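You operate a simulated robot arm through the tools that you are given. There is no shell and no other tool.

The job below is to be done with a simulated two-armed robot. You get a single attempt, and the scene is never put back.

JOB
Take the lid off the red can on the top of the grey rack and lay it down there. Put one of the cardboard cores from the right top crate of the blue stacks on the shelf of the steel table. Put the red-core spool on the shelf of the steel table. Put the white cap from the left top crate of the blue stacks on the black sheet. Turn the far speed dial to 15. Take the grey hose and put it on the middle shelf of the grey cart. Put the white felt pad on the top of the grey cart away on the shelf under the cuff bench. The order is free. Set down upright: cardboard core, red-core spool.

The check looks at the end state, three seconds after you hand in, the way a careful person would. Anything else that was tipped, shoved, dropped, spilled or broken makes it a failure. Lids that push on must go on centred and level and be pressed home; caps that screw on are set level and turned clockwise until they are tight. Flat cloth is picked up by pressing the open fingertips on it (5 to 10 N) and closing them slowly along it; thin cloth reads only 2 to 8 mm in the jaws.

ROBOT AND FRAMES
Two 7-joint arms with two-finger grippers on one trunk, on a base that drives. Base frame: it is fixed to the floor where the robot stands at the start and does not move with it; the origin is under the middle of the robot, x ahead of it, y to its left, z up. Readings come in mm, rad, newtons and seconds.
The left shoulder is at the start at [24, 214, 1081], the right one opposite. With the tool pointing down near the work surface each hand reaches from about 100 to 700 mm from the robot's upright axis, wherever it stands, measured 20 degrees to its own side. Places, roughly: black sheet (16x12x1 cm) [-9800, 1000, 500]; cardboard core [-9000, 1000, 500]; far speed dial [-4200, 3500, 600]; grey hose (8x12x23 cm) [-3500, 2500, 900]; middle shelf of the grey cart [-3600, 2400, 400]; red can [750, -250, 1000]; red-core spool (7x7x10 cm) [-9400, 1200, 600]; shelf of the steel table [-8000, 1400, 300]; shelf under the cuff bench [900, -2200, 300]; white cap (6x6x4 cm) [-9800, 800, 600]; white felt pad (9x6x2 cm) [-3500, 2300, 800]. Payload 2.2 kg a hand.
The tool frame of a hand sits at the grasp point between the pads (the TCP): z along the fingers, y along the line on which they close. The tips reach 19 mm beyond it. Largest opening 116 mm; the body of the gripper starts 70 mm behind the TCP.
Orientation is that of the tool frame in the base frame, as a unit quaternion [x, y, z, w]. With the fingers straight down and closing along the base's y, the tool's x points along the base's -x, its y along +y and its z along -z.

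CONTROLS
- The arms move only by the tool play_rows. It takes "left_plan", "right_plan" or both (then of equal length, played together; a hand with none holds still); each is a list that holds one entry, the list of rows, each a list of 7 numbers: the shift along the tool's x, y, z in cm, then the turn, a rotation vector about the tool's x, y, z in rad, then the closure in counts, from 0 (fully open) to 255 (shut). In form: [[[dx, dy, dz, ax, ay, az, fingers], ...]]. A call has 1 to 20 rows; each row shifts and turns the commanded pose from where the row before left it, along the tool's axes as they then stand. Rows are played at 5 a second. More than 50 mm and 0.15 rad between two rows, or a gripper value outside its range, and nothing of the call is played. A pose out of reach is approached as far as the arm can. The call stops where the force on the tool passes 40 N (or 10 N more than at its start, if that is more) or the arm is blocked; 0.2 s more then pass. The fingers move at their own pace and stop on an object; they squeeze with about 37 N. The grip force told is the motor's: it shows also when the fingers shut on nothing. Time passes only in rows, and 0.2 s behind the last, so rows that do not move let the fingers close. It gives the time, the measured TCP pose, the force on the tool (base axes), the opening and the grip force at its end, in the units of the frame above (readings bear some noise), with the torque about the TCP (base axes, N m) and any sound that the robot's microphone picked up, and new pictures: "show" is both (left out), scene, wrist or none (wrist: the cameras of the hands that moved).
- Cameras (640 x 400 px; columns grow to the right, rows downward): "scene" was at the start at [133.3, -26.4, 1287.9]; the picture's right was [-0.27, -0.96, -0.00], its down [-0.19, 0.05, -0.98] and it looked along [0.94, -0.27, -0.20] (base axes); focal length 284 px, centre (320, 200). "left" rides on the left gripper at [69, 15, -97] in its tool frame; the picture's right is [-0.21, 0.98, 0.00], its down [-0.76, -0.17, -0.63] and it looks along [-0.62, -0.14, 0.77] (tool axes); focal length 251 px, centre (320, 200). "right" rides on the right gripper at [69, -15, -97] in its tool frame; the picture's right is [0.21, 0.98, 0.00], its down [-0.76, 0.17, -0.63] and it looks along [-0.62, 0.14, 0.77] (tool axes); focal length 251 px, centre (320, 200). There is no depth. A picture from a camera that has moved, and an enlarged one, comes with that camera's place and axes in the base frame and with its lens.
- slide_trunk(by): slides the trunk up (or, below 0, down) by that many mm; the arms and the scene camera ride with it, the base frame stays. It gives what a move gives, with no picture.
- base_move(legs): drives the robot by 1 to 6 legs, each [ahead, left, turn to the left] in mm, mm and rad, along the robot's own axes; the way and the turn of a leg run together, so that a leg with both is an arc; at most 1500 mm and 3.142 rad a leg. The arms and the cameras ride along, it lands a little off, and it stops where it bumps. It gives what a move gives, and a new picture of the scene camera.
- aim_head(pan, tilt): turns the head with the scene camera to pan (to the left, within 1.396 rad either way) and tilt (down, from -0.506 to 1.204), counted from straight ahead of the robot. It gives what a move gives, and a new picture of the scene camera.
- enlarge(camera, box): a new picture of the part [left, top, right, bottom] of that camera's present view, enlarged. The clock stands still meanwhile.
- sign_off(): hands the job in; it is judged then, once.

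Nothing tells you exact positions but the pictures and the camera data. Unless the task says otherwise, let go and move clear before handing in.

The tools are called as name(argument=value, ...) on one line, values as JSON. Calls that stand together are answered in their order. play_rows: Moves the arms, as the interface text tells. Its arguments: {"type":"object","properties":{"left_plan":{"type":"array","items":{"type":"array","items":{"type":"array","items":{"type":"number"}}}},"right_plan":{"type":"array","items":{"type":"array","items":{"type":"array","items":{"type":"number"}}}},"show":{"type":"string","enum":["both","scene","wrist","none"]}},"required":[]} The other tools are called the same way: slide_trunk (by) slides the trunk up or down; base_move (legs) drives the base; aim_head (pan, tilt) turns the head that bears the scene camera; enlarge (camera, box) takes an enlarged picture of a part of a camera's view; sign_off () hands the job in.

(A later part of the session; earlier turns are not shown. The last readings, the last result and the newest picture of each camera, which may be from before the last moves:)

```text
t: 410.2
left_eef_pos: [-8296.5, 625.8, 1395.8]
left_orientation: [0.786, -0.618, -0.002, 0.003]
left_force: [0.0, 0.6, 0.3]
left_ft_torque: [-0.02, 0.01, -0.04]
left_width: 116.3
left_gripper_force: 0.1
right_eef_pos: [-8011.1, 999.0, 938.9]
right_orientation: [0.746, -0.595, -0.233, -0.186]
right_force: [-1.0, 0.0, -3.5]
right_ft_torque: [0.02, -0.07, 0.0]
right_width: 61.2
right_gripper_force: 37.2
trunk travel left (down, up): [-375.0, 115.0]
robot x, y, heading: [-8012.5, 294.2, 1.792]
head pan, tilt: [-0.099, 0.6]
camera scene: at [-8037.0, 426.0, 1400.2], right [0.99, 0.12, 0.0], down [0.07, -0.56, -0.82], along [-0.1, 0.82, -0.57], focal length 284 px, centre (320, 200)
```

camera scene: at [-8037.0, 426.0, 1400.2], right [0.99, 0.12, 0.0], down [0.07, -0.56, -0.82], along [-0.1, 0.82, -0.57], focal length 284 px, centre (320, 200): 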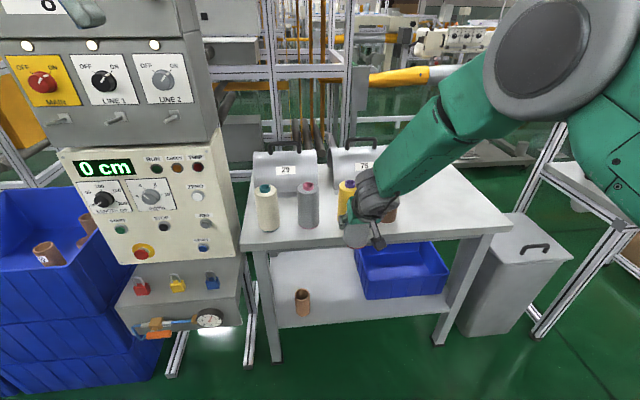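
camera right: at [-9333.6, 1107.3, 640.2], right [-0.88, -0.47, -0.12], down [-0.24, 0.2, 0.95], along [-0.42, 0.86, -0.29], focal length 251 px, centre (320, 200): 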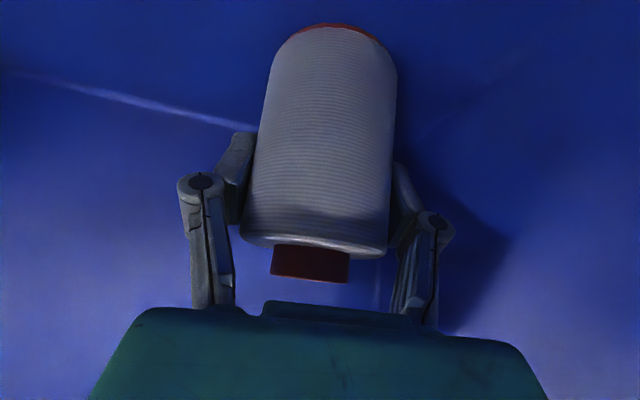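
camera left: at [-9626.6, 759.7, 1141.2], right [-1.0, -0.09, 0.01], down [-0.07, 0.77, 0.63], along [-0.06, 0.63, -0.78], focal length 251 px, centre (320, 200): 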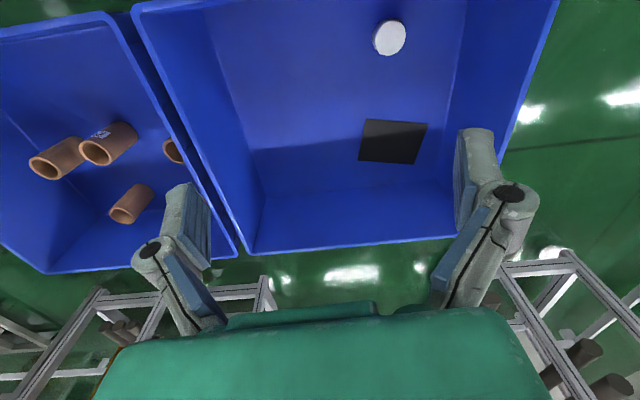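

play_rows(right_plan=[[[2.8, 0, 2.1, 0, 0, 0, 255], [2.8, 0, 2.1, 0, 0, 0, 255], [2.8, 0, 2.1, 0, 0, 0, 255], [2.8, 0, 2.1, 0, 0, 0, 255], [2.8, 0, 2.1, 0, 0, 0, 255], [2.8, 0, 2.1, 0, 0, 0, 255], [0, 0, 0, 0, 0, 0, 255]]], show="scene")

slide_trunk(by=-370)

enlarge(camera="scene", box=[160, 100, 560, 400])

```text
t: 411.8
left_eef_pos: [-8285.9, 628.8, 1397.6]
left_orientation: [0.786, -0.619, -0.003, 0.005]
left_force: [0.2, 0.1, 0.3]
left_ft_torque: [-0.03, 0.01, 0.0]
left_width: 116.0
left_gripper_force: 0.0
right_eef_pos: [-7987.2, 936.2, 739.7]
right_orientation: [0.745, -0.597, -0.235, -0.185]
right_force: [0.3, 0.1, -2.6]
right_ft_torque: [0.0, 0.03, 0.0]
right_width: 61.1
right_gripper_force: 36.7
trunk travel left (down, up): [-375.0, 115.0]
robot x, y, heading: [-8015.3, 298.1, 1.794]
head pan, tilt: [-0.099, 0.6]
camera scene: at [-8026.5, 427.8, 1400.3], right [0.99, 0.12, 0.0], down [0.07, -0.56, -0.82], along [-0.1, 0.82, -0.57], focal length 284 px, centre (320, 200)
```

scene: 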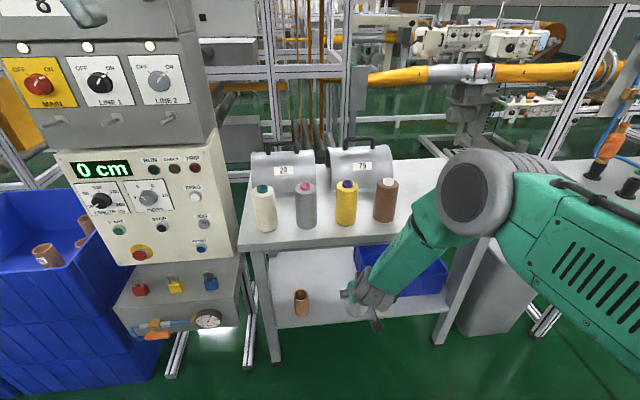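

```text
t: 415.4
left_eef_pos: [-8288.2, 627.1, 1029.0]
left_orientation: [0.786, -0.618, -0.003, 0.002]
left_force: [0.2, -0.1, -0.5]
left_ft_torque: [0.0, 0.0, 0.03]
left_width: 115.9
left_gripper_force: 0.1
right_eef_pos: [-7988.9, 936.4, 370.3]
right_orientation: [0.746, -0.595, -0.234, -0.186]
right_force: [0.0, 0.1, -3.5]
right_ft_torque: [-0.03, 0.0, -0.02]
right_width: 61.2
right_gripper_force: 36.5
trunk travel left (down, up): [-5.0, 485.0]
robot x, y, heading: [-8012.2, 295.5, 1.795]
head pan, tilt: [-0.099, 0.6]
```

```text
1.33 times, centred on (360, 250) of scene
camera zoom: at [-8031.3, 425.2, 1030.3], right [0.99, 0.12, 0.0], down [0.07, -0.56, -0.82], along [-0.1, 0.82, -0.57], focal length 378 px, centre (267, 133)
```

zoom: 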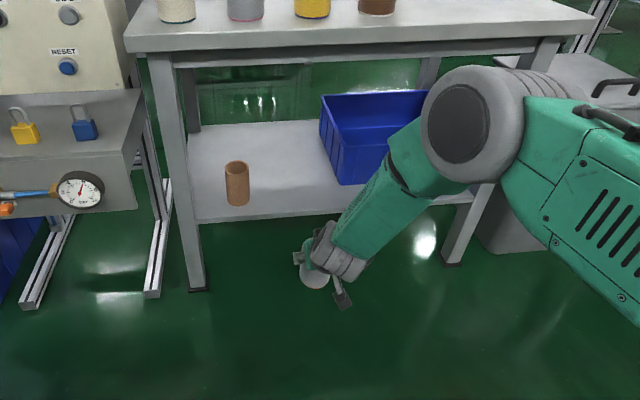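

base_move(legs=[[225, 10, 0.01]])

enlarge(camera="scene", box=[240, 120, 480, 320])

```text
t: 417.1
left_eef_pos: [-8353.8, 840.7, 1027.6]
left_orientation: [0.79, -0.613, -0.004, 0.003]
left_force: [-0.5, 0.5, 0.7]
left_ft_torque: [-0.01, -0.01, 0.0]
left_width: 115.8
left_gripper_force: 0.0
right_eef_pos: [-8057.7, 1153.9, 369.9]
right_orientation: [0.749, -0.592, -0.234, -0.184]
right_force: [0.5, 0.4, -3.2]
right_ft_torque: [0.04, 0.02, 0.02]
right_width: 61.3
right_gripper_force: 37.7
trunk travel left (down, up): [-5.0, 485.0]
robot x, y, heading: [-8071.9, 511.4, 1.801]
head pan, tilt: [-0.099, 0.6]
camera scene: at [-8093.2, 643.2, 1030.1], right [0.99, 0.13, 0.0], down [0.08, -0.56, -0.82], along [-0.11, 0.82, -0.57], focal length 284 px, centre (320, 200)
```

scene: 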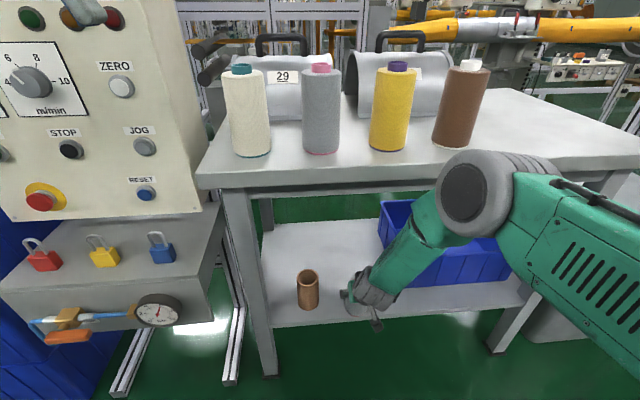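

```text
2.00 times, centred on (360, 220) of scene
camera zoom: at [-8093.2, 643.2, 1030.1], right [0.99, 0.13, 0.0], down [0.08, -0.56, -0.82], along [-0.11, 0.82, -0.57], focal length 567 px, centre (240, 160)
```

zoom: 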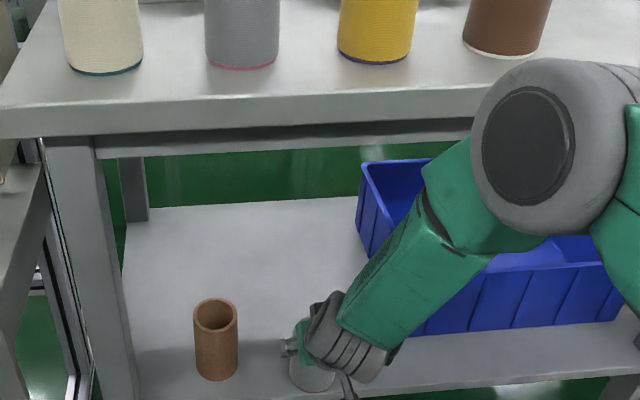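

base_move(legs=[[52, 0, 0]])

play_rows(right_plan=[[[0.69, 0, 0.98, 0, 0, 0, 255], [0.34, 0, 0.49, 0, 0, 0, 255], [0, 0, 0, 0, 0, 0, 255]]], show="none")

enlarge(camera="scene", box=[240, 120, 480, 320])

```text
t: 418.0
left_eef_pos: [-8365.4, 890.3, 1025.8]
left_orientation: [0.79, -0.613, -0.001, 0.004]
left_force: [-0.5, -0.3, 0.0]
left_ft_torque: [0.01, 0.0, 0.0]
left_width: 116.1
left_gripper_force: 0.0
right_eef_pos: [-8069.9, 1203.3, 371.3]
right_orientation: [0.749, -0.592, -0.234, -0.184]
right_force: [0.0, 0.0, -3.0]
right_ft_torque: [-0.01, 0.01, -0.02]
right_width: 61.4
right_gripper_force: 37.4
trunk travel left (down, up): [-5.0, 485.0]
robot x, y, heading: [-8083.2, 559.3, 1.804]
head pan, tilt: [-0.099, 0.6]
camera scene: at [-8105.2, 693.1, 1030.1], right [0.99, 0.13, 0.0], down [0.08, -0.56, -0.82], along [-0.11, 0.81, -0.57], focal length 284 px, centre (320, 200)
```

scene: 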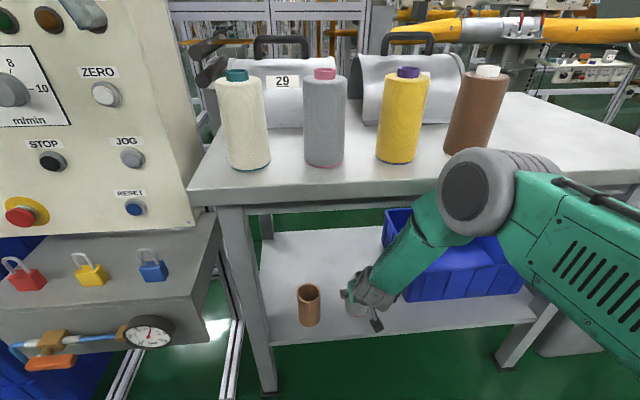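

```text
t: 418.8
left_eef_pos: [-8365.9, 884.5, 1025.9]
left_orientation: [0.79, -0.613, -0.001, 0.006]
left_force: [0.6, 0.4, 1.2]
left_ft_torque: [-0.04, 0.01, -0.03]
left_width: 115.7
left_gripper_force: 0.0
right_eef_pos: [-8070.0, 1204.4, 362.1]
right_orientation: [0.747, -0.59, -0.241, -0.191]
right_force: [0.3, -4.9, 18.0]
right_ft_torque: [-0.43, -0.14, -0.09]
right_width: 61.4
right_gripper_force: 36.6
trunk travel left (down, up): [-5.0, 485.0]
robot x, y, heading: [-8087.8, 564.2, 1.8]
head pan, tilt: [-0.099, 0.6]
stopped in row 3 (right hand): the force on the tool passed its limit at 44 N (the readings are from after the stop); the commanded pose is now the measured one
```

```text
2.00 times, centred on (360, 220) of scene
camera zoom: at [-8105.1, 689.0, 1030.8], right [0.99, 0.13, 0.0], down [0.08, -0.56, -0.82], along [-0.11, 0.82, -0.57], focal length 567 px, centre (240, 160)
```

zoom: 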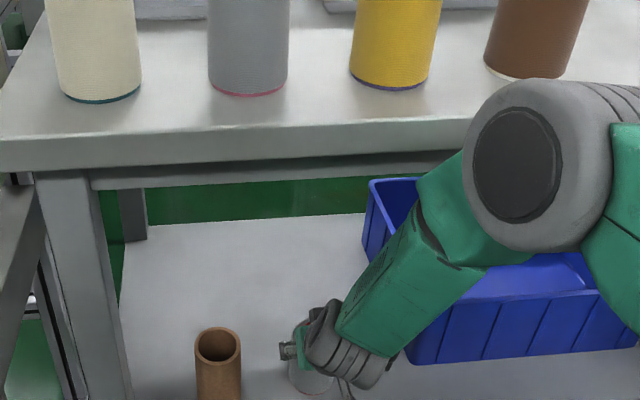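

Contact on the shelf. I ease off, open, and back straight out.

play_rows(right_plan=[[[-0.15, 0, -0.22, 0, 0, 0, 255], [0, 0, 0, 0, 0, 0, 255], [0, 0, 0, 0, 0, 0, 100], [0, 0, 0, 0, 0, 0, 55], [0, 0, 0, 0, 0, 0, 55]]], show="wrist")

enlarge(camera="scene", box=[300, 240, 420, 340])

```text
t: 420.0
left_eef_pos: [-8364.4, 887.0, 1023.3]
left_orientation: [0.79, -0.613, 0.002, 0.007]
left_force: [0.3, -0.6, -0.1]
left_ft_torque: [0.03, -0.01, 0.02]
left_width: 115.7
left_gripper_force: 0.1
right_eef_pos: [-8069.7, 1203.5, 362.0]
right_orientation: [0.748, -0.59, -0.239, -0.188]
right_force: [0.0, -0.4, -0.1]
right_ft_torque: [0.0, 0.0, -0.02]
right_width: 91.2
right_gripper_force: 0.0
trunk travel left (down, up): [-5.0, 485.0]
robot x, y, heading: [-8083.8, 561.7, 1.8]
head pan, tilt: [-0.099, 0.6]
camera right: at [-8028.8, 1097.7, 402.1], right [-0.91, -0.4, -0.12], down [-0.22, 0.2, 0.95], along [-0.35, 0.9, -0.27], focal length 251 px, centre (320, 200)
```

right: 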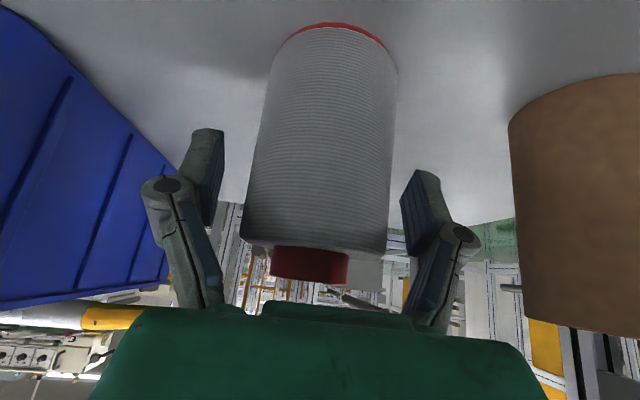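

```text
4.00 times, centred on (360, 290) of scene
camera zoom: at [-8104.9, 691.6, 1030.3], right [0.99, 0.13, 0.0], down [0.08, -0.56, -0.82], along [-0.11, 0.82, -0.57], focal length 1135 px, centre (160, -160)
```

zoom: 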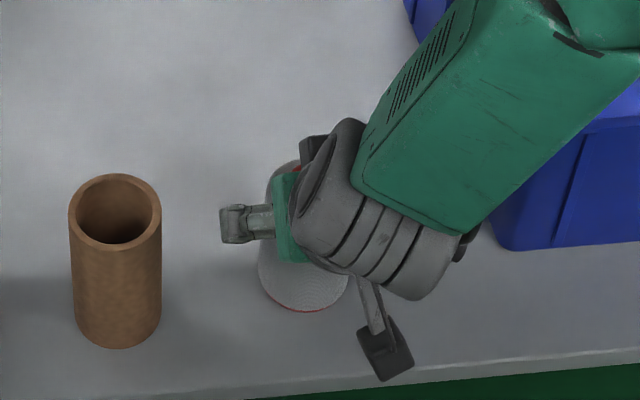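

base_move(legs=[[-260, 0, 0]])

enlarge(camera="scene", box=[200, 120, 480, 320])

```text
t: 421.8
left_eef_pos: [-8304.1, 631.8, 1023.5]
left_orientation: [0.789, -0.614, 0.002, 0.006]
left_force: [0.5, 0.0, -0.2]
left_ft_torque: [0.03, 0.02, 0.0]
left_width: 115.9
left_gripper_force: 0.1
right_eef_pos: [-8008.5, 948.4, 362.6]
right_orientation: [0.747, -0.591, -0.24, -0.19]
right_force: [0.1, -0.6, 0.2]
right_ft_torque: [-0.01, 0.0, 0.0]
right_width: 90.7
right_gripper_force: 0.0
trunk travel left (down, up): [-5.0, 485.0]
robot x, y, heading: [-8023.1, 305.6, 1.8]
head pan, tilt: [-0.099, 0.6]
camera scene: at [-8044.8, 435.8, 1030.5], right [0.99, 0.13, 0.0], down [0.07, -0.56, -0.82], along [-0.11, 0.82, -0.57], focal length 284 px, centre (320, 200)
```

scene: 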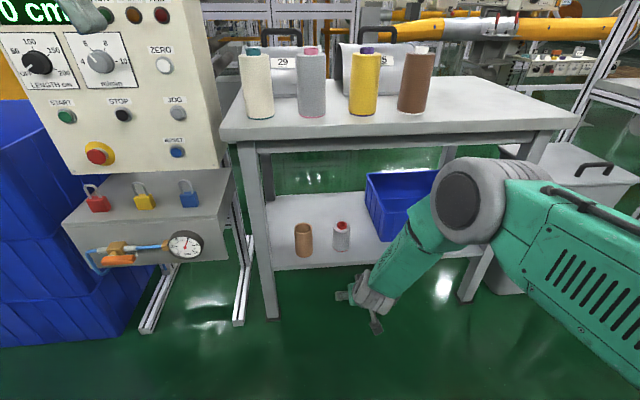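

```text
2.00 times, centred on (340, 220) of scene
camera zoom: at [-8044.8, 435.8, 1030.5], right [0.99, 0.13, 0.0], down [0.07, -0.56, -0.82], along [-0.11, 0.82, -0.57], focal length 567 px, centre (280, 160)
```

zoom: 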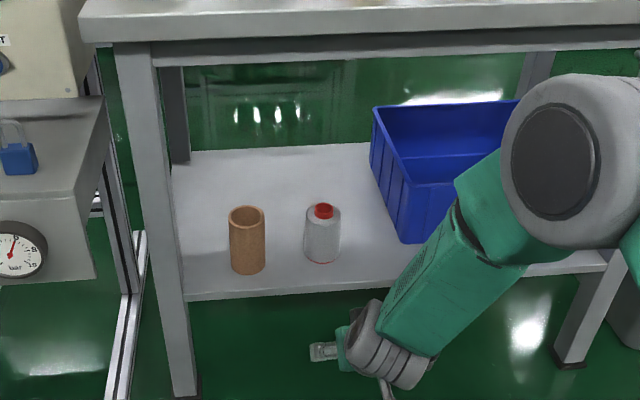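

Both stand upright on the shelf. Next the cap: I raise the trunk and reset both arms – right hand up and back, left hand lower and further out with a quarter turn so its camera clears the crate wall.

slide_trunk(by=340)

play_rows(right_plan=[[[-0.3, 0, -4.1, 0, 0, 0, 0], [-0.3, 0, -4.1, 0, 0, 0, 0], [-0.3, 0, -4.1, 0, 0, 0, 0], [-0.3, 0, -4.1, 0, 0, 0, 0], [-0.3, 0, -4.1, 0, 0, 0, 0], [-0.3, 0, -4.1, 0, 0, 0, 0], [-0.3, 0, -4.1, 0, 0, 0, 0]]], left_plan=[[[-3.0, 0, 3.5, 0, 0, 0, 0], [-3.0, 0, 3.5, 0, 0, 0, 0], [-3.0, 0, 3.5, 0, 0, 0, 0], [-3.0, 0, 3.5, 0, 0, 0, 0], [-3.0, 0, 3.5, 0, 0, 0, 0], [-3.0, 0, 3.5, 0, 0, 0, 0], [-3.0, 0, 3.5, 0, 0, 0, 0]]], show="scene")

```text
t: 425.2
left_eef_pos: [-8304.2, 630.8, 1359.9]
left_orientation: [0.789, -0.615, 0.005, 0.008]
left_force: [0.8, 0.6, -0.2]
left_ft_torque: [-0.03, -0.03, 0.04]
left_width: 115.8
left_gripper_force: 0.0
right_eef_pos: [-8008.7, 947.6, 703.5]
right_orientation: [0.746, -0.591, -0.24, -0.19]
right_force: [-0.1, -0.4, -0.3]
right_ft_torque: [0.03, 0.03, -0.04]
right_width: 91.1
right_gripper_force: 0.0
trunk travel left (down, up): [-345.0, 145.0]
robot x, y, heading: [-8026.2, 306.0, 1.802]
head pan, tilt: [-0.099, 0.6]
```

```text
t: 426.8
left_eef_pos: [-8358.0, 830.5, 1117.6]
left_orientation: [0.789, -0.614, 0.001, 0.006]
left_force: [0.0, -0.5, 0.4]
left_ft_torque: [0.0, 0.02, -0.01]
left_width: 116.1
left_gripper_force: 0.1
right_eef_pos: [-7972.3, 803.0, 950.5]
right_orientation: [0.747, -0.59, -0.241, -0.189]
right_force: [0.5, 0.7, -0.4]
right_ft_torque: [-0.01, -0.02, 0.04]
right_width: 115.8
right_gripper_force: 0.1
trunk travel left (down, up): [-345.0, 145.0]
robot x, y, heading: [-8022.9, 311.2, 1.803]
head pan, tilt: [-0.099, 0.6]
camera scene: at [-8045.5, 438.8, 1370.2], right [0.99, 0.13, 0.0], down [0.08, -0.56, -0.82], along [-0.11, 0.82, -0.57], focal length 284 px, centre (320, 200)
```

scene: 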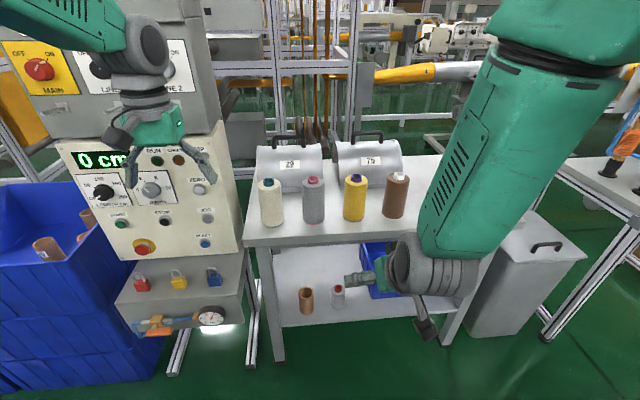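

play_rows(left_plan=[[[0, 0, 1.9, 0, 0, 0.145, 0], [0, 0, 1.9, 0, 0, 0.145, 0], [0, 0, 1.9, 0, 0, 0.145, 0], [0, 0, 1.9, 0, 0, 0.145, 0], [0, 0, 1.9, 0, 0, 0.145, 0], [0, 0, 1.9, 0, 0, 0.145, 0], [0, 0, 1.9, 0, 0, 0.145, 0], [0, 0, 1.9, 0, 0, 0.145, 0], [0, 0, 1.9, 0, 0, 0.145, 0], [0, 0, 1.9, 0, 0, 0.145, 0], [0, 0, 1.9, 0, 0, 0.12, 0]]], show="scene")

```text
t: 429.2
left_eef_pos: [-8357.8, 828.4, 909.4]
left_orientation: [-0.122, 0.993, -0.005, -0.004]
left_force: [0.8, 0.8, -0.2]
left_ft_torque: [-0.04, -0.03, -0.02]
left_width: 115.9
left_gripper_force: 0.0
right_eef_pos: [-7972.4, 804.3, 948.8]
right_orientation: [0.747, -0.591, -0.24, -0.189]
right_force: [0.1, -0.3, 0.1]
right_ft_torque: [0.01, 0.0, -0.01]
right_width: 116.1
right_gripper_force: 0.1
trunk travel left (down, up): [-345.0, 145.0]
robot x, y, heading: [-8023.8, 305.8, 1.798]
head pan, tilt: [-0.099, 0.6]
camera scene: at [-8045.7, 439.2, 1370.2], right [0.99, 0.13, 0.0], down [0.08, -0.56, -0.82], along [-0.11, 0.82, -0.57], focal length 284 px, centre (320, 200)
```

scene: 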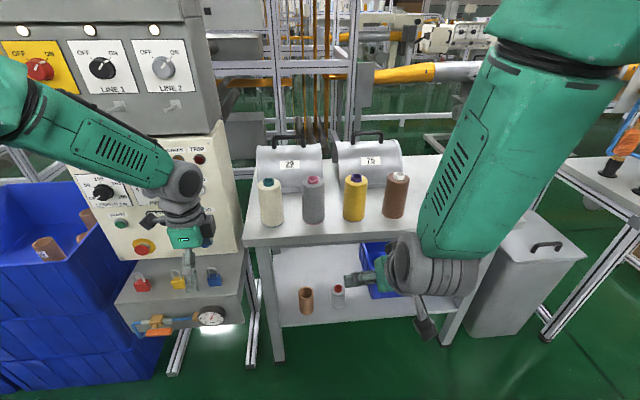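

base_move(legs=[[0, 0, 0.08], [0, 1296, 0], [400, 0, 0]])

aim_head(pan=0.2, tilt=0.75)

enlarge(camera="left", box=[0, 0, 640, 400])

```text
t: 438.4
left_eef_pos: [-9799.7, 750.6, 908.9]
left_orientation: [-0.176, 0.984, -0.005, -0.002]
left_force: [0.1, 0.9, 0.1]
left_ft_torque: [0.03, -0.03, -0.03]
left_width: 115.9
left_gripper_force: 0.1
right_eef_pos: [-9412.4, 765.1, 951.5]
right_orientation: [0.776, -0.551, -0.249, -0.178]
right_force: [0.3, 0.2, 0.1]
right_ft_torque: [-0.01, 0.0, -0.02]
right_width: 116.1
right_gripper_force: 0.1
trunk travel left (down, up): [-345.0, 145.0]
robot x, y, heading: [-9410.1, 264.3, 1.904]
head pan, tilt: [-0.099, 0.6]
camera scene: at [-9448.4, 394.3, 1370.3], right [0.97, 0.23, 0.0], down [0.14, -0.55, -0.82], along [-0.19, 0.8, -0.57], focal length 284 px, centre (320, 200)
```

scene: 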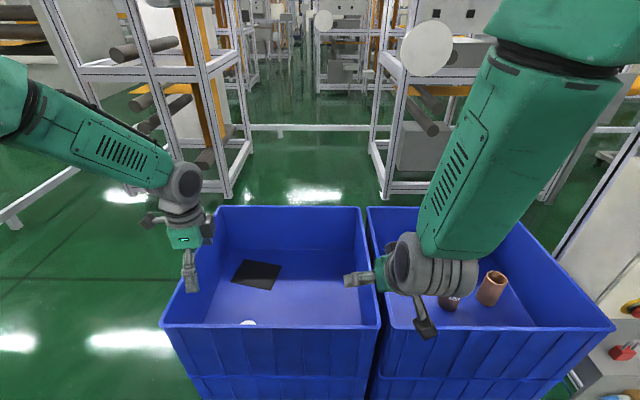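

```text
t: 439.2
left_eef_pos: [-9796.8, 748.9, 911.2]
left_orientation: [-0.175, 0.984, -0.003, -0.004]
left_force: [0.8, -0.6, 0.0]
left_ft_torque: [-0.02, 0.01, 0.01]
left_width: 116.2
left_gripper_force: 0.0
right_eef_pos: [-9410.5, 764.0, 952.5]
right_orientation: [0.776, -0.551, -0.251, -0.179]
right_force: [0.2, -0.7, -0.8]
right_ft_torque: [-0.02, -0.03, -0.01]
right_width: 116.1
right_gripper_force: 0.0
trunk travel left (down, up): [-345.0, 145.0]
robot x, y, heading: [-9409.8, 272.6, 1.901]
head pan, tilt: [0.201, 0.75]
camera scene: at [-9467.4, 380.9, 1357.4], right [0.86, 0.51, 0.0], down [0.35, -0.59, -0.73], along [-0.37, 0.63, -0.69], focal length 284 px, centre (320, 200)
```

scene: 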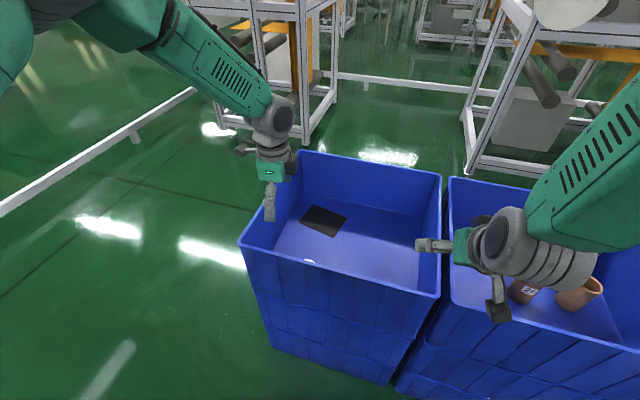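

```text
1.00 times, centred on (320, 200) of left (not enlarged: the box is as wide or as high as the picture)
camera zoom: at [-9867.6, 740.4, 1009.2], right [-0.14, 0.99, -0.01], down [0.77, 0.11, 0.63], along [0.62, 0.08, -0.78], focal length 251 px, centre (320, 200)
```

zoom: 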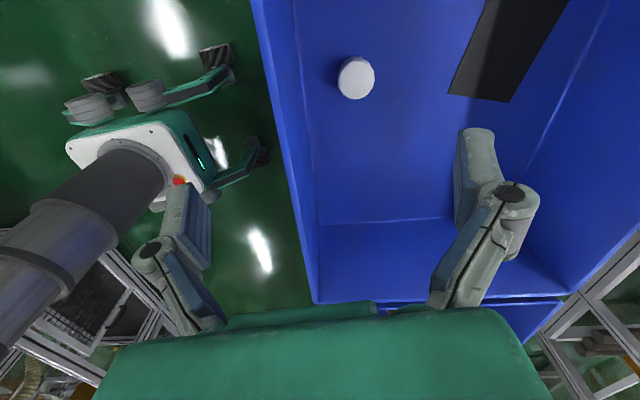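

The wrist camera sees the cap at about (-9778, 806). I centre over it and lower with the trunk.

play_rows(left_plan=[[[-1.3, 1.55, 0, 0, 0, 0, 30], [-1.3, 1.55, 0, 0, 0, 0, 40], [-1.2, 1.55, 0, 0, 0, 0, 40], [0, 0, 0, 0, 0, 0, 40]]], show="none")

slide_trunk(by=-180)

enlarge(camera="left", box=[0, 0, 640, 400])

enlarge(camera="scene", box=[180, 80, 440, 300])

```text
t: 440.2
left_eef_pos: [-9775.7, 805.7, 910.3]
left_orientation: [-0.176, 0.984, -0.003, -0.004]
left_force: [0.2, 0.1, -0.4]
left_ft_torque: [0.01, 0.0, 0.03]
left_width: 97.9
left_gripper_force: 0.1
right_eef_pos: [-9409.9, 763.5, 951.8]
right_orientation: [0.776, -0.551, -0.252, -0.178]
right_force: [0.0, -0.3, -0.7]
right_ft_torque: [0.01, -0.03, -0.01]
right_width: 116.0
right_gripper_force: 0.0
trunk travel left (down, up): [-345.0, 145.0]
robot x, y, heading: [-9411.7, 269.7, 1.909]
head pan, tilt: [0.201, 0.75]
```

```text
t: 442.2
left_eef_pos: [-9775.5, 806.9, 731.7]
left_orientation: [-0.175, 0.985, -0.003, -0.004]
left_force: [0.5, 0.2, 0.1]
left_ft_torque: [0.01, -0.01, -0.02]
left_width: 97.9
left_gripper_force: 0.1
right_eef_pos: [-9407.9, 763.9, 772.9]
right_orientation: [0.775, -0.551, -0.252, -0.178]
right_force: [0.8, 0.0, 0.8]
right_ft_torque: [0.02, -0.01, -0.02]
right_width: 116.1
right_gripper_force: 0.2
trunk travel left (down, up): [-165.0, 325.0]
robot x, y, heading: [-9409.9, 271.9, 1.902]
head pan, tilt: [0.201, 0.75]
```

```text
1.00 times, centred on (320, 200) of left (not enlarged: the box is as wide or as high as the picture)
camera zoom: at [-9845.8, 798.1, 829.0], right [-0.14, 0.99, -0.01], down [0.77, 0.11, 0.63], along [0.62, 0.08, -0.78], focal length 251 px, centre (320, 200)
```

zoom: 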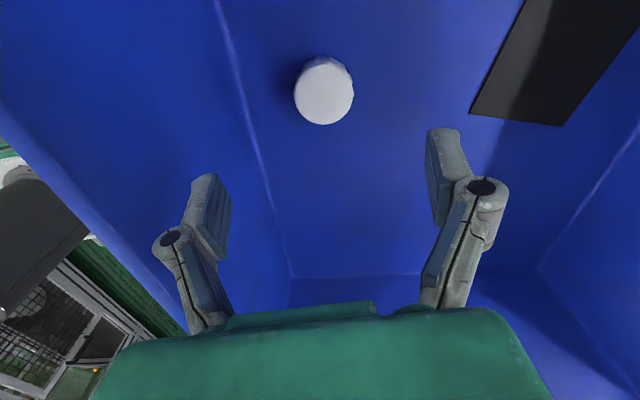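

```text
1.82 times, centred on (310, 190) of scene
camera zoom: at [-9465.0, 380.9, 1177.5], right [0.86, 0.51, 0.0], down [0.35, -0.59, -0.73], along [-0.37, 0.63, -0.69], focal length 516 px, centre (338, 218)
```

zoom: 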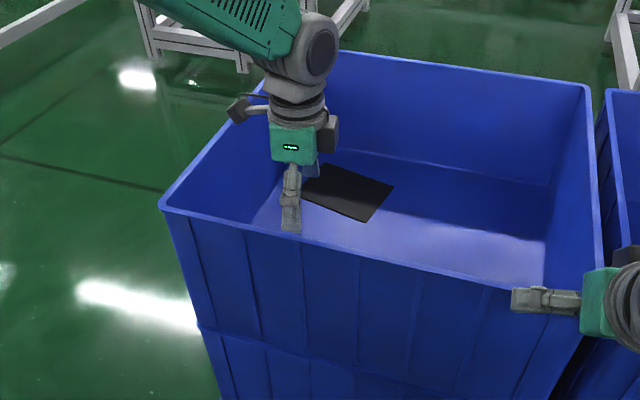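

play_rows(right_plan=[[[-0.5, 0, -4.2, 0, 0, 0, 0], [-0.5, 0, -4.2, 0, 0, 0, 0], [-0.5, 0, -4.2, 0, 0, 0, 0], [-0.5, 0, -4.2, 0, 0, 0, 0]]], left_plan=[[[0.4, 0, 0, 0, 0, 0, 40], [0, 0, 0, 0, 0, 0, 40], [0, 0, 0, 0, 0, 0, 40], [0, 0, 0, 0, 0, 0, 40]]], show="none")

slide_trunk(by=-105)

enlarge(camera="left", box=[0, 0, 640, 400])

```text
t: 443.2
left_eef_pos: [-9777.3, 805.2, 731.1]
left_orientation: [-0.176, 0.984, -0.004, -0.005]
left_force: [0.1, 0.0, 0.1]
left_ft_torque: [0.0, 0.05, 0.03]
left_width: 97.8
left_gripper_force: 0.1
right_eef_pos: [-9379.7, 685.6, 919.6]
right_orientation: [0.776, -0.55, -0.253, -0.177]
right_force: [0.5, 0.2, 0.9]
right_ft_torque: [0.03, 0.03, 0.01]
right_width: 115.9
right_gripper_force: 0.2
trunk travel left (down, up): [-165.0, 325.0]
robot x, y, heading: [-9408.9, 270.5, 1.906]
head pan, tilt: [0.201, 0.75]
```

```text
t: 444.5
left_eef_pos: [-9779.4, 803.9, 625.8]
left_orientation: [-0.175, 0.985, -0.003, -0.004]
left_force: [-0.2, 0.7, 0.4]
left_ft_torque: [-0.05, -0.02, 0.02]
left_width: 98.1
left_gripper_force: 0.1
right_eef_pos: [-9382.7, 685.3, 815.6]
right_orientation: [0.776, -0.55, -0.252, -0.178]
right_force: [0.8, -0.7, -0.2]
right_ft_torque: [0.01, 0.01, 0.0]
right_width: 115.9
right_gripper_force: 0.1
trunk travel left (down, up): [-60.0, 430.0]
robot x, y, heading: [-9407.7, 267.8, 1.905]
head pan, tilt: [0.201, 0.75]
```

```text
1.00 times, centred on (320, 200) of left (not enlarged: the box is as wide or as high as the picture)
camera zoom: at [-9849.5, 795.9, 723.7], right [-0.14, 0.99, -0.01], down [0.77, 0.11, 0.63], along [0.62, 0.08, -0.78], focal length 251 px, centre (320, 200)
```

zoom: 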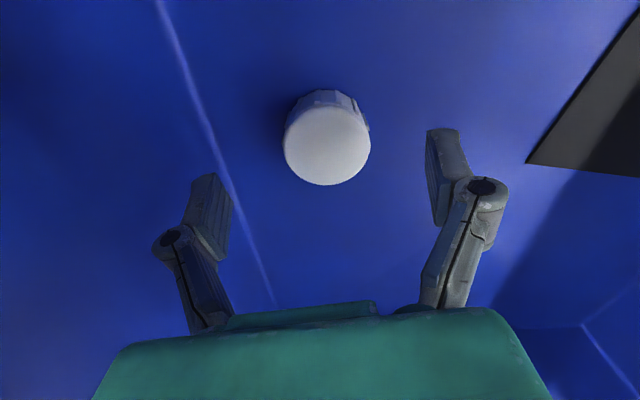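

play_rows(left_plan=[[[0.2, 0.4, 0, 0, 0, 0, 40], [0, 0, 0, 0, 0, 0, 40]]], show="none")

slide_trunk(by=-46)

play_rows(left_plan=[[[0, 0, 0, 0, 0, 0, 80], [0, 0, 0, 0, 0, 0, 110], [0, 0, 0, 0, 0, 0, 255], [0, 0, 0, 0, 0, 0, 255], [0, 0, 0, 0, 0, 0, 255]]], show="wrist")

```text
t: 445.1
left_eef_pos: [-9781.0, 807.7, 626.3]
left_orientation: [-0.175, 0.984, -0.003, -0.004]
left_force: [-0.1, -0.5, 0.0]
left_ft_torque: [-0.02, -0.02, 0.01]
left_width: 97.4
left_gripper_force: 0.0
right_eef_pos: [-9379.8, 686.2, 815.4]
right_orientation: [0.776, -0.551, -0.252, -0.178]
right_force: [0.1, 0.5, -0.9]
right_ft_torque: [-0.02, -0.02, 0.0]
right_width: 115.9
right_gripper_force: 0.2
trunk travel left (down, up): [-60.0, 430.0]
robot x, y, heading: [-9409.2, 268.1, 1.902]
head pan, tilt: [0.201, 0.75]
```

```text
t: 446.0
left_eef_pos: [-9781.5, 807.3, 580.0]
left_orientation: [-0.175, 0.984, -0.004, -0.005]
left_force: [0.7, 0.4, -0.1]
left_ft_torque: [0.03, 0.0, -0.02]
left_width: 97.6
left_gripper_force: 0.0
right_eef_pos: [-9380.8, 684.5, 769.9]
right_orientation: [0.775, -0.551, -0.252, -0.178]
right_force: [-1.7, 0.7, 0.3]
right_ft_torque: [0.0, 0.02, 0.0]
right_width: 116.1
right_gripper_force: 0.1
trunk travel left (down, up): [-14.0, 476.0]
robot x, y, heading: [-9407.9, 268.0, 1.905]
head pan, tilt: [0.201, 0.75]
```

```text
t: 447.2
left_eef_pos: [-9781.9, 807.1, 578.3]
left_orientation: [-0.175, 0.985, -0.005, -0.004]
left_force: [0.0, 0.5, 0.2]
left_ft_torque: [0.02, -0.03, -0.02]
left_width: 56.4
left_gripper_force: 37.6
right_eef_pos: [-9380.4, 685.5, 769.0]
right_orientation: [0.775, -0.551, -0.252, -0.178]
right_force: [0.4, 0.7, 0.4]
right_ft_torque: [0.0, -0.01, 0.01]
right_width: 115.9
right_gripper_force: 0.2
trunk travel left (down, up): [-14.0, 476.0]
robot x, y, heading: [-9405.8, 266.6, 1.903]
head pan, tilt: [0.201, 0.75]
camera left: at [-9852.2, 799.5, 677.1], right [-0.14, 0.99, -0.01], down [0.77, 0.11, 0.63], along [0.62, 0.08, -0.78], focal length 251 px, centre (320, 200)
```

left: 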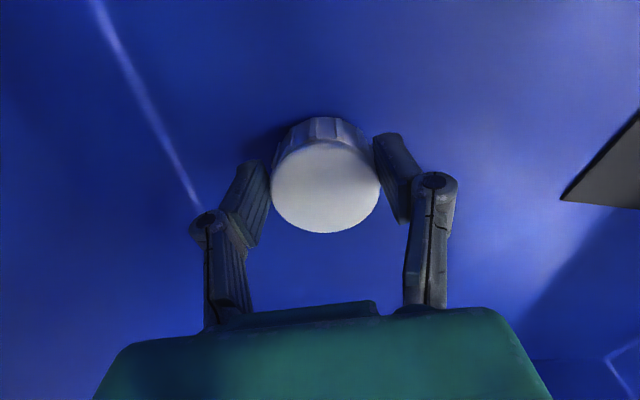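

Cap gripped. I lift with the trunk, drive forward and look for the sheet with the wrist camera.

slide_trunk(by=250)

base_move(legs=[[190, 0, 0]])

enlarge(camera="left", box=[0, 0, 640, 400])

```text
t: 449.8
left_eef_pos: [-9781.2, 807.7, 829.0]
left_orientation: [-0.175, 0.985, -0.003, -0.004]
left_force: [-0.3, 0.0, 1.1]
left_ft_torque: [0.03, -0.02, -0.02]
left_width: 56.6
left_gripper_force: 36.8
right_eef_pos: [-9381.2, 686.6, 1018.7]
right_orientation: [0.776, -0.551, -0.251, -0.178]
right_force: [0.2, 0.4, 0.1]
right_ft_torque: [0.02, 0.03, 0.03]
right_width: 115.8
right_gripper_force: 0.0
trunk travel left (down, up): [-264.0, 226.0]
robot x, y, heading: [-9409.2, 266.6, 1.902]
head pan, tilt: [0.201, 0.75]
```

```text
t: 451.4
left_eef_pos: [-9844.8, 988.8, 828.6]
left_orientation: [-0.174, 0.985, -0.004, -0.005]
left_force: [-0.1, -0.1, 0.4]
left_ft_torque: [0.02, 0.0, 0.01]
left_width: 56.5
left_gripper_force: 37.0
right_eef_pos: [-9443.1, 866.1, 1019.0]
right_orientation: [0.776, -0.551, -0.251, -0.178]
right_force: [0.3, 0.1, 0.4]
right_ft_torque: [-0.02, 0.01, -0.03]
right_width: 115.8
right_gripper_force: 0.0
trunk travel left (down, up): [-264.0, 226.0]
robot x, y, heading: [-9473.6, 449.9, 1.898]
head pan, tilt: [0.201, 0.75]
camera scene: at [-9526.9, 560.8, 1276.4], right [0.86, 0.51, 0.0], down [0.35, -0.59, -0.73], along [-0.37, 0.63, -0.68], focal length 284 px, centre (320, 200)
```

scene: 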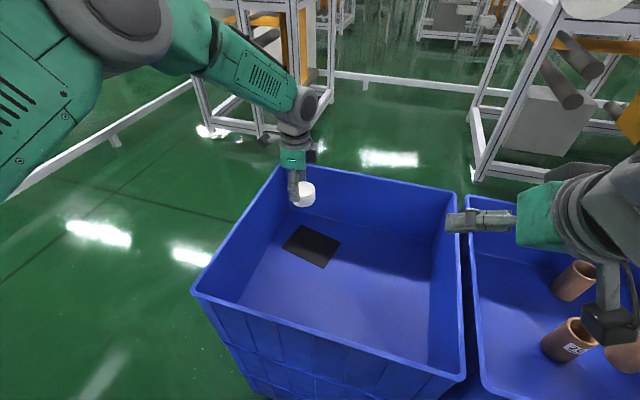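

```text
1.00 times, centred on (320, 200) of left (not enlarged: the box is as wide or as high as the picture)
camera zoom: at [-9914.5, 980.2, 926.2], right [-0.14, 0.99, -0.01], down [0.77, 0.11, 0.63], along [0.62, 0.08, -0.78], focal length 251 px, centre (320, 200)
```

zoom: 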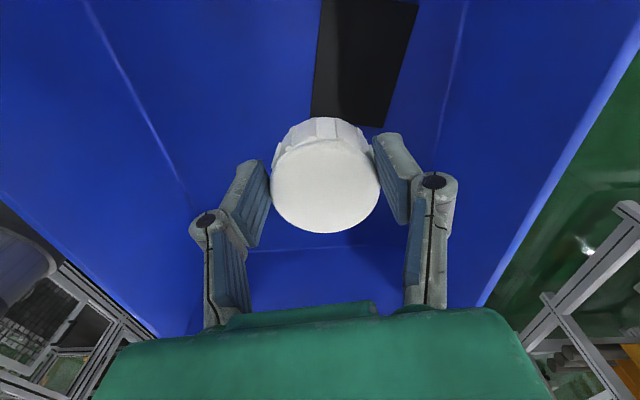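

play_rows(left_plan=[[[-0.8, 1.4, 0, 0, 0, 0, 255], [-0.8, 1.4, 0, 0, 0, 0, 255], [-0.8, 1.3, 0, 0, 0, 0, 255], [0, 0, 0, 0, 0, 0, 255]]], show="none")

slide_trunk(by=-150)

enlarge(camera="left", box=[0, 0, 640, 400])

enlarge(camera="scene", box=[180, 60, 440, 260])

```text
t: 452.4
left_eef_pos: [-9833.9, 1031.9, 830.2]
left_orientation: [-0.175, 0.984, -0.003, -0.004]
left_force: [-0.5, -0.4, 0.2]
left_ft_torque: [-0.01, 0.0, 0.02]
left_width: 56.6
left_gripper_force: 36.8
right_eef_pos: [-9441.9, 864.0, 1019.2]
right_orientation: [0.775, -0.551, -0.252, -0.179]
right_force: [0.0, 0.0, 1.0]
right_ft_torque: [0.02, 0.01, 0.03]
right_width: 115.9
right_gripper_force: 0.1
trunk travel left (down, up): [-264.0, 226.0]
robot x, y, heading: [-9476.7, 446.3, 1.906]
head pan, tilt: [0.201, 0.75]
```

```text
t: 454.1
left_eef_pos: [-9834.4, 1032.0, 680.9]
left_orientation: [-0.176, 0.984, -0.003, -0.004]
left_force: [-0.3, 1.4, 1.3]
left_ft_torque: [-0.01, 0.03, 0.0]
left_width: 56.3
left_gripper_force: 36.6
right_eef_pos: [-9442.1, 863.4, 870.0]
right_orientation: [0.776, -0.551, -0.252, -0.178]
right_force: [-0.3, 0.5, -0.3]
right_ft_torque: [0.01, -0.02, 0.01]
right_width: 116.5
right_gripper_force: 0.0
trunk travel left (down, up): [-114.0, 376.0]
robot x, y, heading: [-9473.2, 448.7, 1.899]
head pan, tilt: [0.201, 0.75]
```

```text
1.00 times, centred on (320, 200) of left (not enlarged: the box is as wide or as high as the picture)
camera zoom: at [-9905.3, 1023.7, 778.4], right [-0.14, 0.99, 0.0], down [0.77, 0.11, 0.63], along [0.62, 0.08, -0.78], focal length 251 px, centre (320, 200)
```

zoom: 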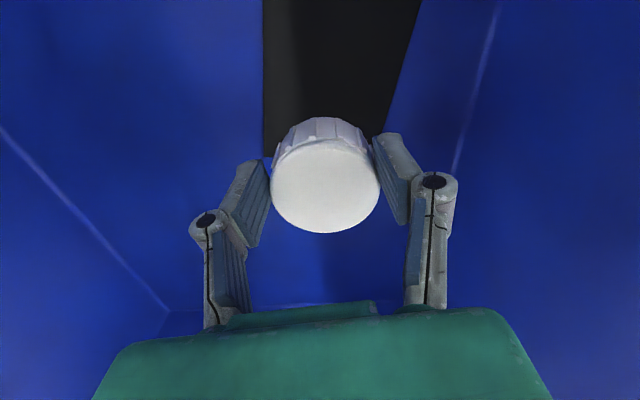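

```text
2.00 times, centred on (310, 160) of scene
camera zoom: at [-9526.3, 559.9, 1126.6], right [0.86, 0.51, 0.0], down [0.35, -0.59, -0.73], along [-0.37, 0.63, -0.68], focal length 567 px, centre (340, 280)
```

zoom: 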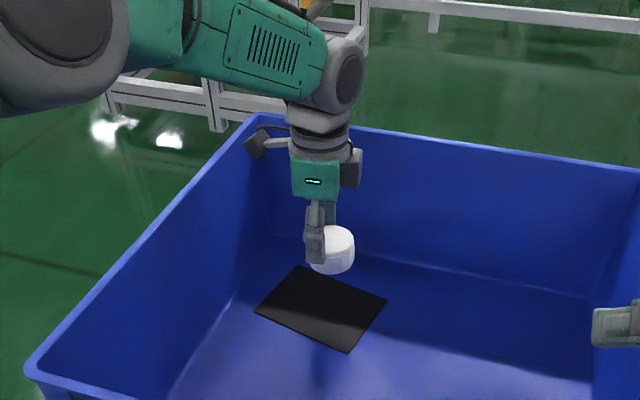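

The cap hangs right over the sheet's centre (about (-9831, 1030)). I lower it onto the sheet.

slide_trunk(by=-80)

play_rows(left_plan=[[[0, 0, 0.4, 0, 0, 0, 255], [0, 0, 0.3, 0, 0, 0, 255], [0, 0, 0, 0, 0, 0, 255]]], show="none")

play_rows(left_plan=[[[0, 0, 0.3, 0, 0, 0, 255], [0, 0, 0.2, 0, 0, 0, 255], [0, 0, 0, 0, 0, 0, 255]]], show="none")

```text
t: 455.3
left_eef_pos: [-9834.5, 1032.7, 600.6]
left_orientation: [-0.176, 0.984, -0.002, -0.004]
left_force: [0.1, 0.5, 0.3]
left_ft_torque: [0.01, -0.01, 0.02]
left_width: 56.6
left_gripper_force: 36.6
right_eef_pos: [-9442.5, 863.0, 790.8]
right_orientation: [0.775, -0.551, -0.253, -0.179]
right_force: [1.2, 0.1, -0.8]
right_ft_torque: [0.04, -0.01, 0.03]
right_width: 116.1
right_gripper_force: 0.0
trunk travel left (down, up): [-34.0, 456.0]
robot x, y, heading: [-9470.2, 452.9, 1.903]
head pan, tilt: [0.201, 0.75]
```

```text
t: 456.1
left_eef_pos: [-9835.1, 1030.7, 592.4]
left_orientation: [-0.175, 0.985, -0.003, -0.004]
left_force: [0.5, -0.9, 0.6]
left_ft_torque: [-0.04, -0.01, -0.03]
left_width: 56.5
left_gripper_force: 37.1
right_eef_pos: [-9440.5, 862.4, 790.5]
right_orientation: [0.776, -0.551, -0.252, -0.178]
right_force: [0.0, 0.2, 0.1]
right_ft_torque: [0.0, 0.01, -0.01]
right_width: 116.0
right_gripper_force: 0.0
trunk travel left (down, up): [-34.0, 456.0]
robot x, y, heading: [-9474.5, 450.4, 1.903]
head pan, tilt: [0.201, 0.75]
```

```text
t: 456.9
left_eef_pos: [-9835.0, 1031.7, 587.4]
left_orientation: [-0.175, 0.985, -0.003, -0.005]
left_force: [0.0, 0.3, 0.0]
left_ft_torque: [-0.01, 0.05, 0.02]
left_width: 56.5
left_gripper_force: 36.6
right_eef_pos: [-9441.5, 863.2, 790.6]
right_orientation: [0.776, -0.55, -0.252, -0.178]
right_force: [0.2, 0.7, 0.1]
right_ft_torque: [-0.03, 0.02, 0.03]
right_width: 115.8
right_gripper_force: 0.1
trunk travel left (down, up): [-34.0, 456.0]
robot x, y, heading: [-9470.5, 447.1, 1.901]
head pan, tilt: [0.201, 0.75]
```

play_rows(left_plan=[[[0, 0, 0.3, 0, 0, 0, 255], [0, 0, 0, 0, 0, 0, 255]]], show="none")

play_rows(left_plan=[[[0, 0, 0.3, 0, 0, 0, 255], [0, 0, 0, 0, 0, 0, 255]]], show="none")

play_rows(left_plan=[[[0, 0, 0.2, 0, 0, 0, 255], [0, 0, 0, 0, 0, 0, 255]]], show="none")

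```text
t: 457.5
left_eef_pos: [-9834.3, 1031.1, 584.7]
left_orientation: [-0.174, 0.985, -0.003, -0.005]
left_force: [-0.1, 0.2, -0.3]
left_ft_torque: [0.01, 0.0, 0.01]
left_width: 56.3
left_gripper_force: 37.0
right_eef_pos: [-9441.9, 863.8, 790.0]
right_orientation: [0.775, -0.551, -0.253, -0.178]
right_force: [0.2, 0.3, -0.2]
right_ft_torque: [0.0, 0.0, 0.02]
right_width: 116.4
right_gripper_force: 0.1
trunk travel left (down, up): [-34.0, 456.0]
robot x, y, heading: [-9471.9, 447.5, 1.905]
head pan, tilt: [0.201, 0.75]
```

```text
t: 458.1
left_eef_pos: [-9834.5, 1031.2, 582.5]
left_orientation: [-0.175, 0.985, -0.002, -0.006]
left_force: [0.9, -1.9, 2.6]
left_ft_torque: [-0.12, -0.08, -0.02]
left_width: 56.5
left_gripper_force: 37.2
right_eef_pos: [-9441.9, 864.3, 789.5]
right_orientation: [0.775, -0.551, -0.253, -0.178]
right_force: [-0.2, 0.2, 0.1]
right_ft_torque: [-0.01, 0.01, 0.0]
right_width: 115.7
right_gripper_force: 0.0
trunk travel left (down, up): [-34.0, 456.0]
robot x, y, heading: [-9472.6, 451.2, 1.899]
head pan, tilt: [0.201, 0.75]
```

```text
t: 458.7
left_eef_pos: [-9834.8, 1032.1, 582.7]
left_orientation: [-0.176, 0.984, -0.001, -0.006]
left_force: [-1.5, -1.0, 17.1]
left_ft_torque: [-0.3, -0.3, -0.06]
left_width: 56.5
left_gripper_force: 37.2
right_eef_pos: [-9440.7, 862.3, 790.3]
right_orientation: [0.775, -0.55, -0.254, -0.178]
right_force: [0.7, -1.3, -0.6]
right_ft_torque: [0.04, 0.01, -0.01]
right_width: 116.2
right_gripper_force: 0.0
trunk travel left (down, up): [-34.0, 456.0]
robot x, y, heading: [-9469.5, 449.0, 1.905]
head pan, tilt: [0.201, 0.75]
```

Contact. I release and lift with the trunk.

play_rows(left_plan=[[[0, 0, -0.1, 0, 0, 0, 255], [0, 0, 0, 0, 0, 0, 110], [0, 0, 0, 0, 0, 0, 60], [0, 0, 0, 0, 0, 0, 40], [0, 0, 0, 0, 0, 0, 40]]], show="wrist")

slide_trunk(by=300)

enlarge(camera="left", box=[0, 0, 640, 400])

enlarge(camera="scene", box=[180, 140, 440, 360])

```text
t: 459.9
left_eef_pos: [-9834.2, 1031.1, 581.5]
left_orientation: [-0.176, 0.984, -0.002, -0.004]
left_force: [0.4, 0.2, -0.1]
left_ft_torque: [0.01, -0.02, -0.03]
left_width: 97.7
left_gripper_force: 0.1
right_eef_pos: [-9442.0, 863.8, 790.9]
right_orientation: [0.775, -0.551, -0.252, -0.179]
right_force: [-0.4, -0.8, 0.0]
right_ft_torque: [0.01, 0.0, 0.03]
right_width: 115.9
right_gripper_force: 0.1
trunk travel left (down, up): [-34.0, 456.0]
robot x, y, heading: [-9471.5, 448.2, 1.906]
head pan, tilt: [0.201, 0.75]
camera left: at [-9905.4, 1023.6, 678.4], right [-0.14, 0.99, -0.01], down [0.77, 0.11, 0.63], along [0.62, 0.08, -0.78], focal length 251 px, centre (320, 200)
```

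left: 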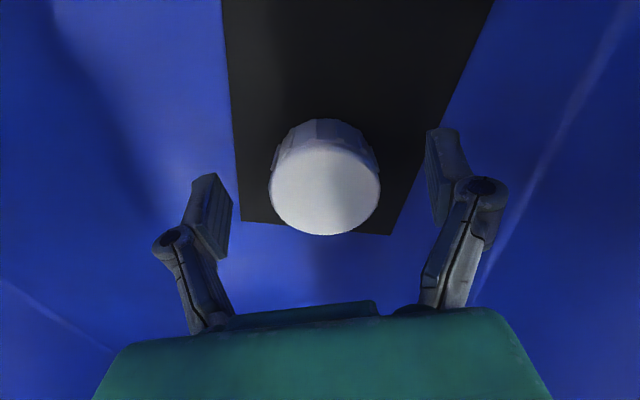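

```text
t: 462.9
left_eef_pos: [-9834.5, 1031.5, 880.3]
left_orientation: [-0.175, 0.984, -0.003, -0.004]
left_force: [-0.2, 0.6, -0.4]
left_ft_torque: [0.0, 0.01, -0.04]
left_width: 97.7
left_gripper_force: 0.1
right_eef_pos: [-9441.5, 862.1, 1089.5]
right_orientation: [0.775, -0.55, -0.254, -0.178]
right_force: [0.5, -0.3, 0.1]
right_ft_torque: [-0.03, 0.01, 0.01]
right_width: 116.0
right_gripper_force: 0.1
trunk travel left (down, up): [-334.0, 156.0]
robot x, y, heading: [-9469.4, 448.6, 1.9]
head pan, tilt: [0.201, 0.75]
```

```text
1.00 times, centred on (320, 200) of left (not enlarged: the box is as wide or as high as the picture)
camera zoom: at [-9905.5, 1024.1, 978.2], right [-0.14, 0.99, -0.01], down [0.77, 0.11, 0.63], along [0.62, 0.08, -0.78], focal length 251 px, centre (320, 200)
```

zoom: 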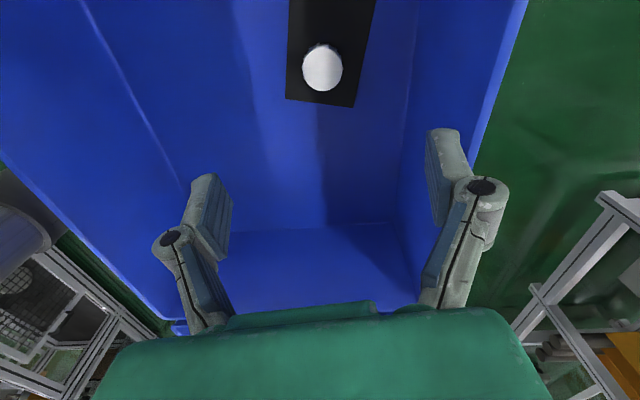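

```text
1.82 times, centred on (310, 250) of scene
camera zoom: at [-9526.6, 560.9, 1346.4], right [0.86, 0.51, 0.0], down [0.35, -0.59, -0.73], along [-0.37, 0.63, -0.68], focal length 516 px, centre (338, 109)
```

zoom: 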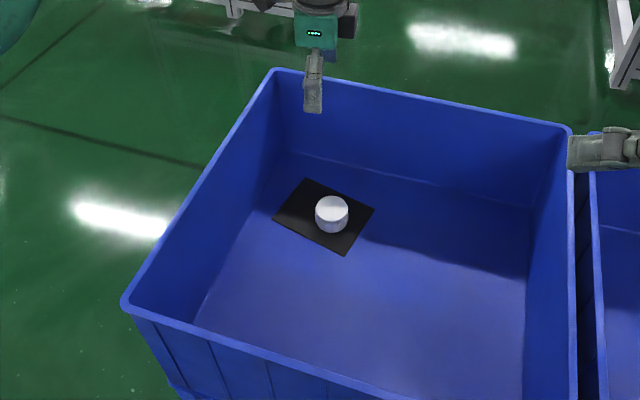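

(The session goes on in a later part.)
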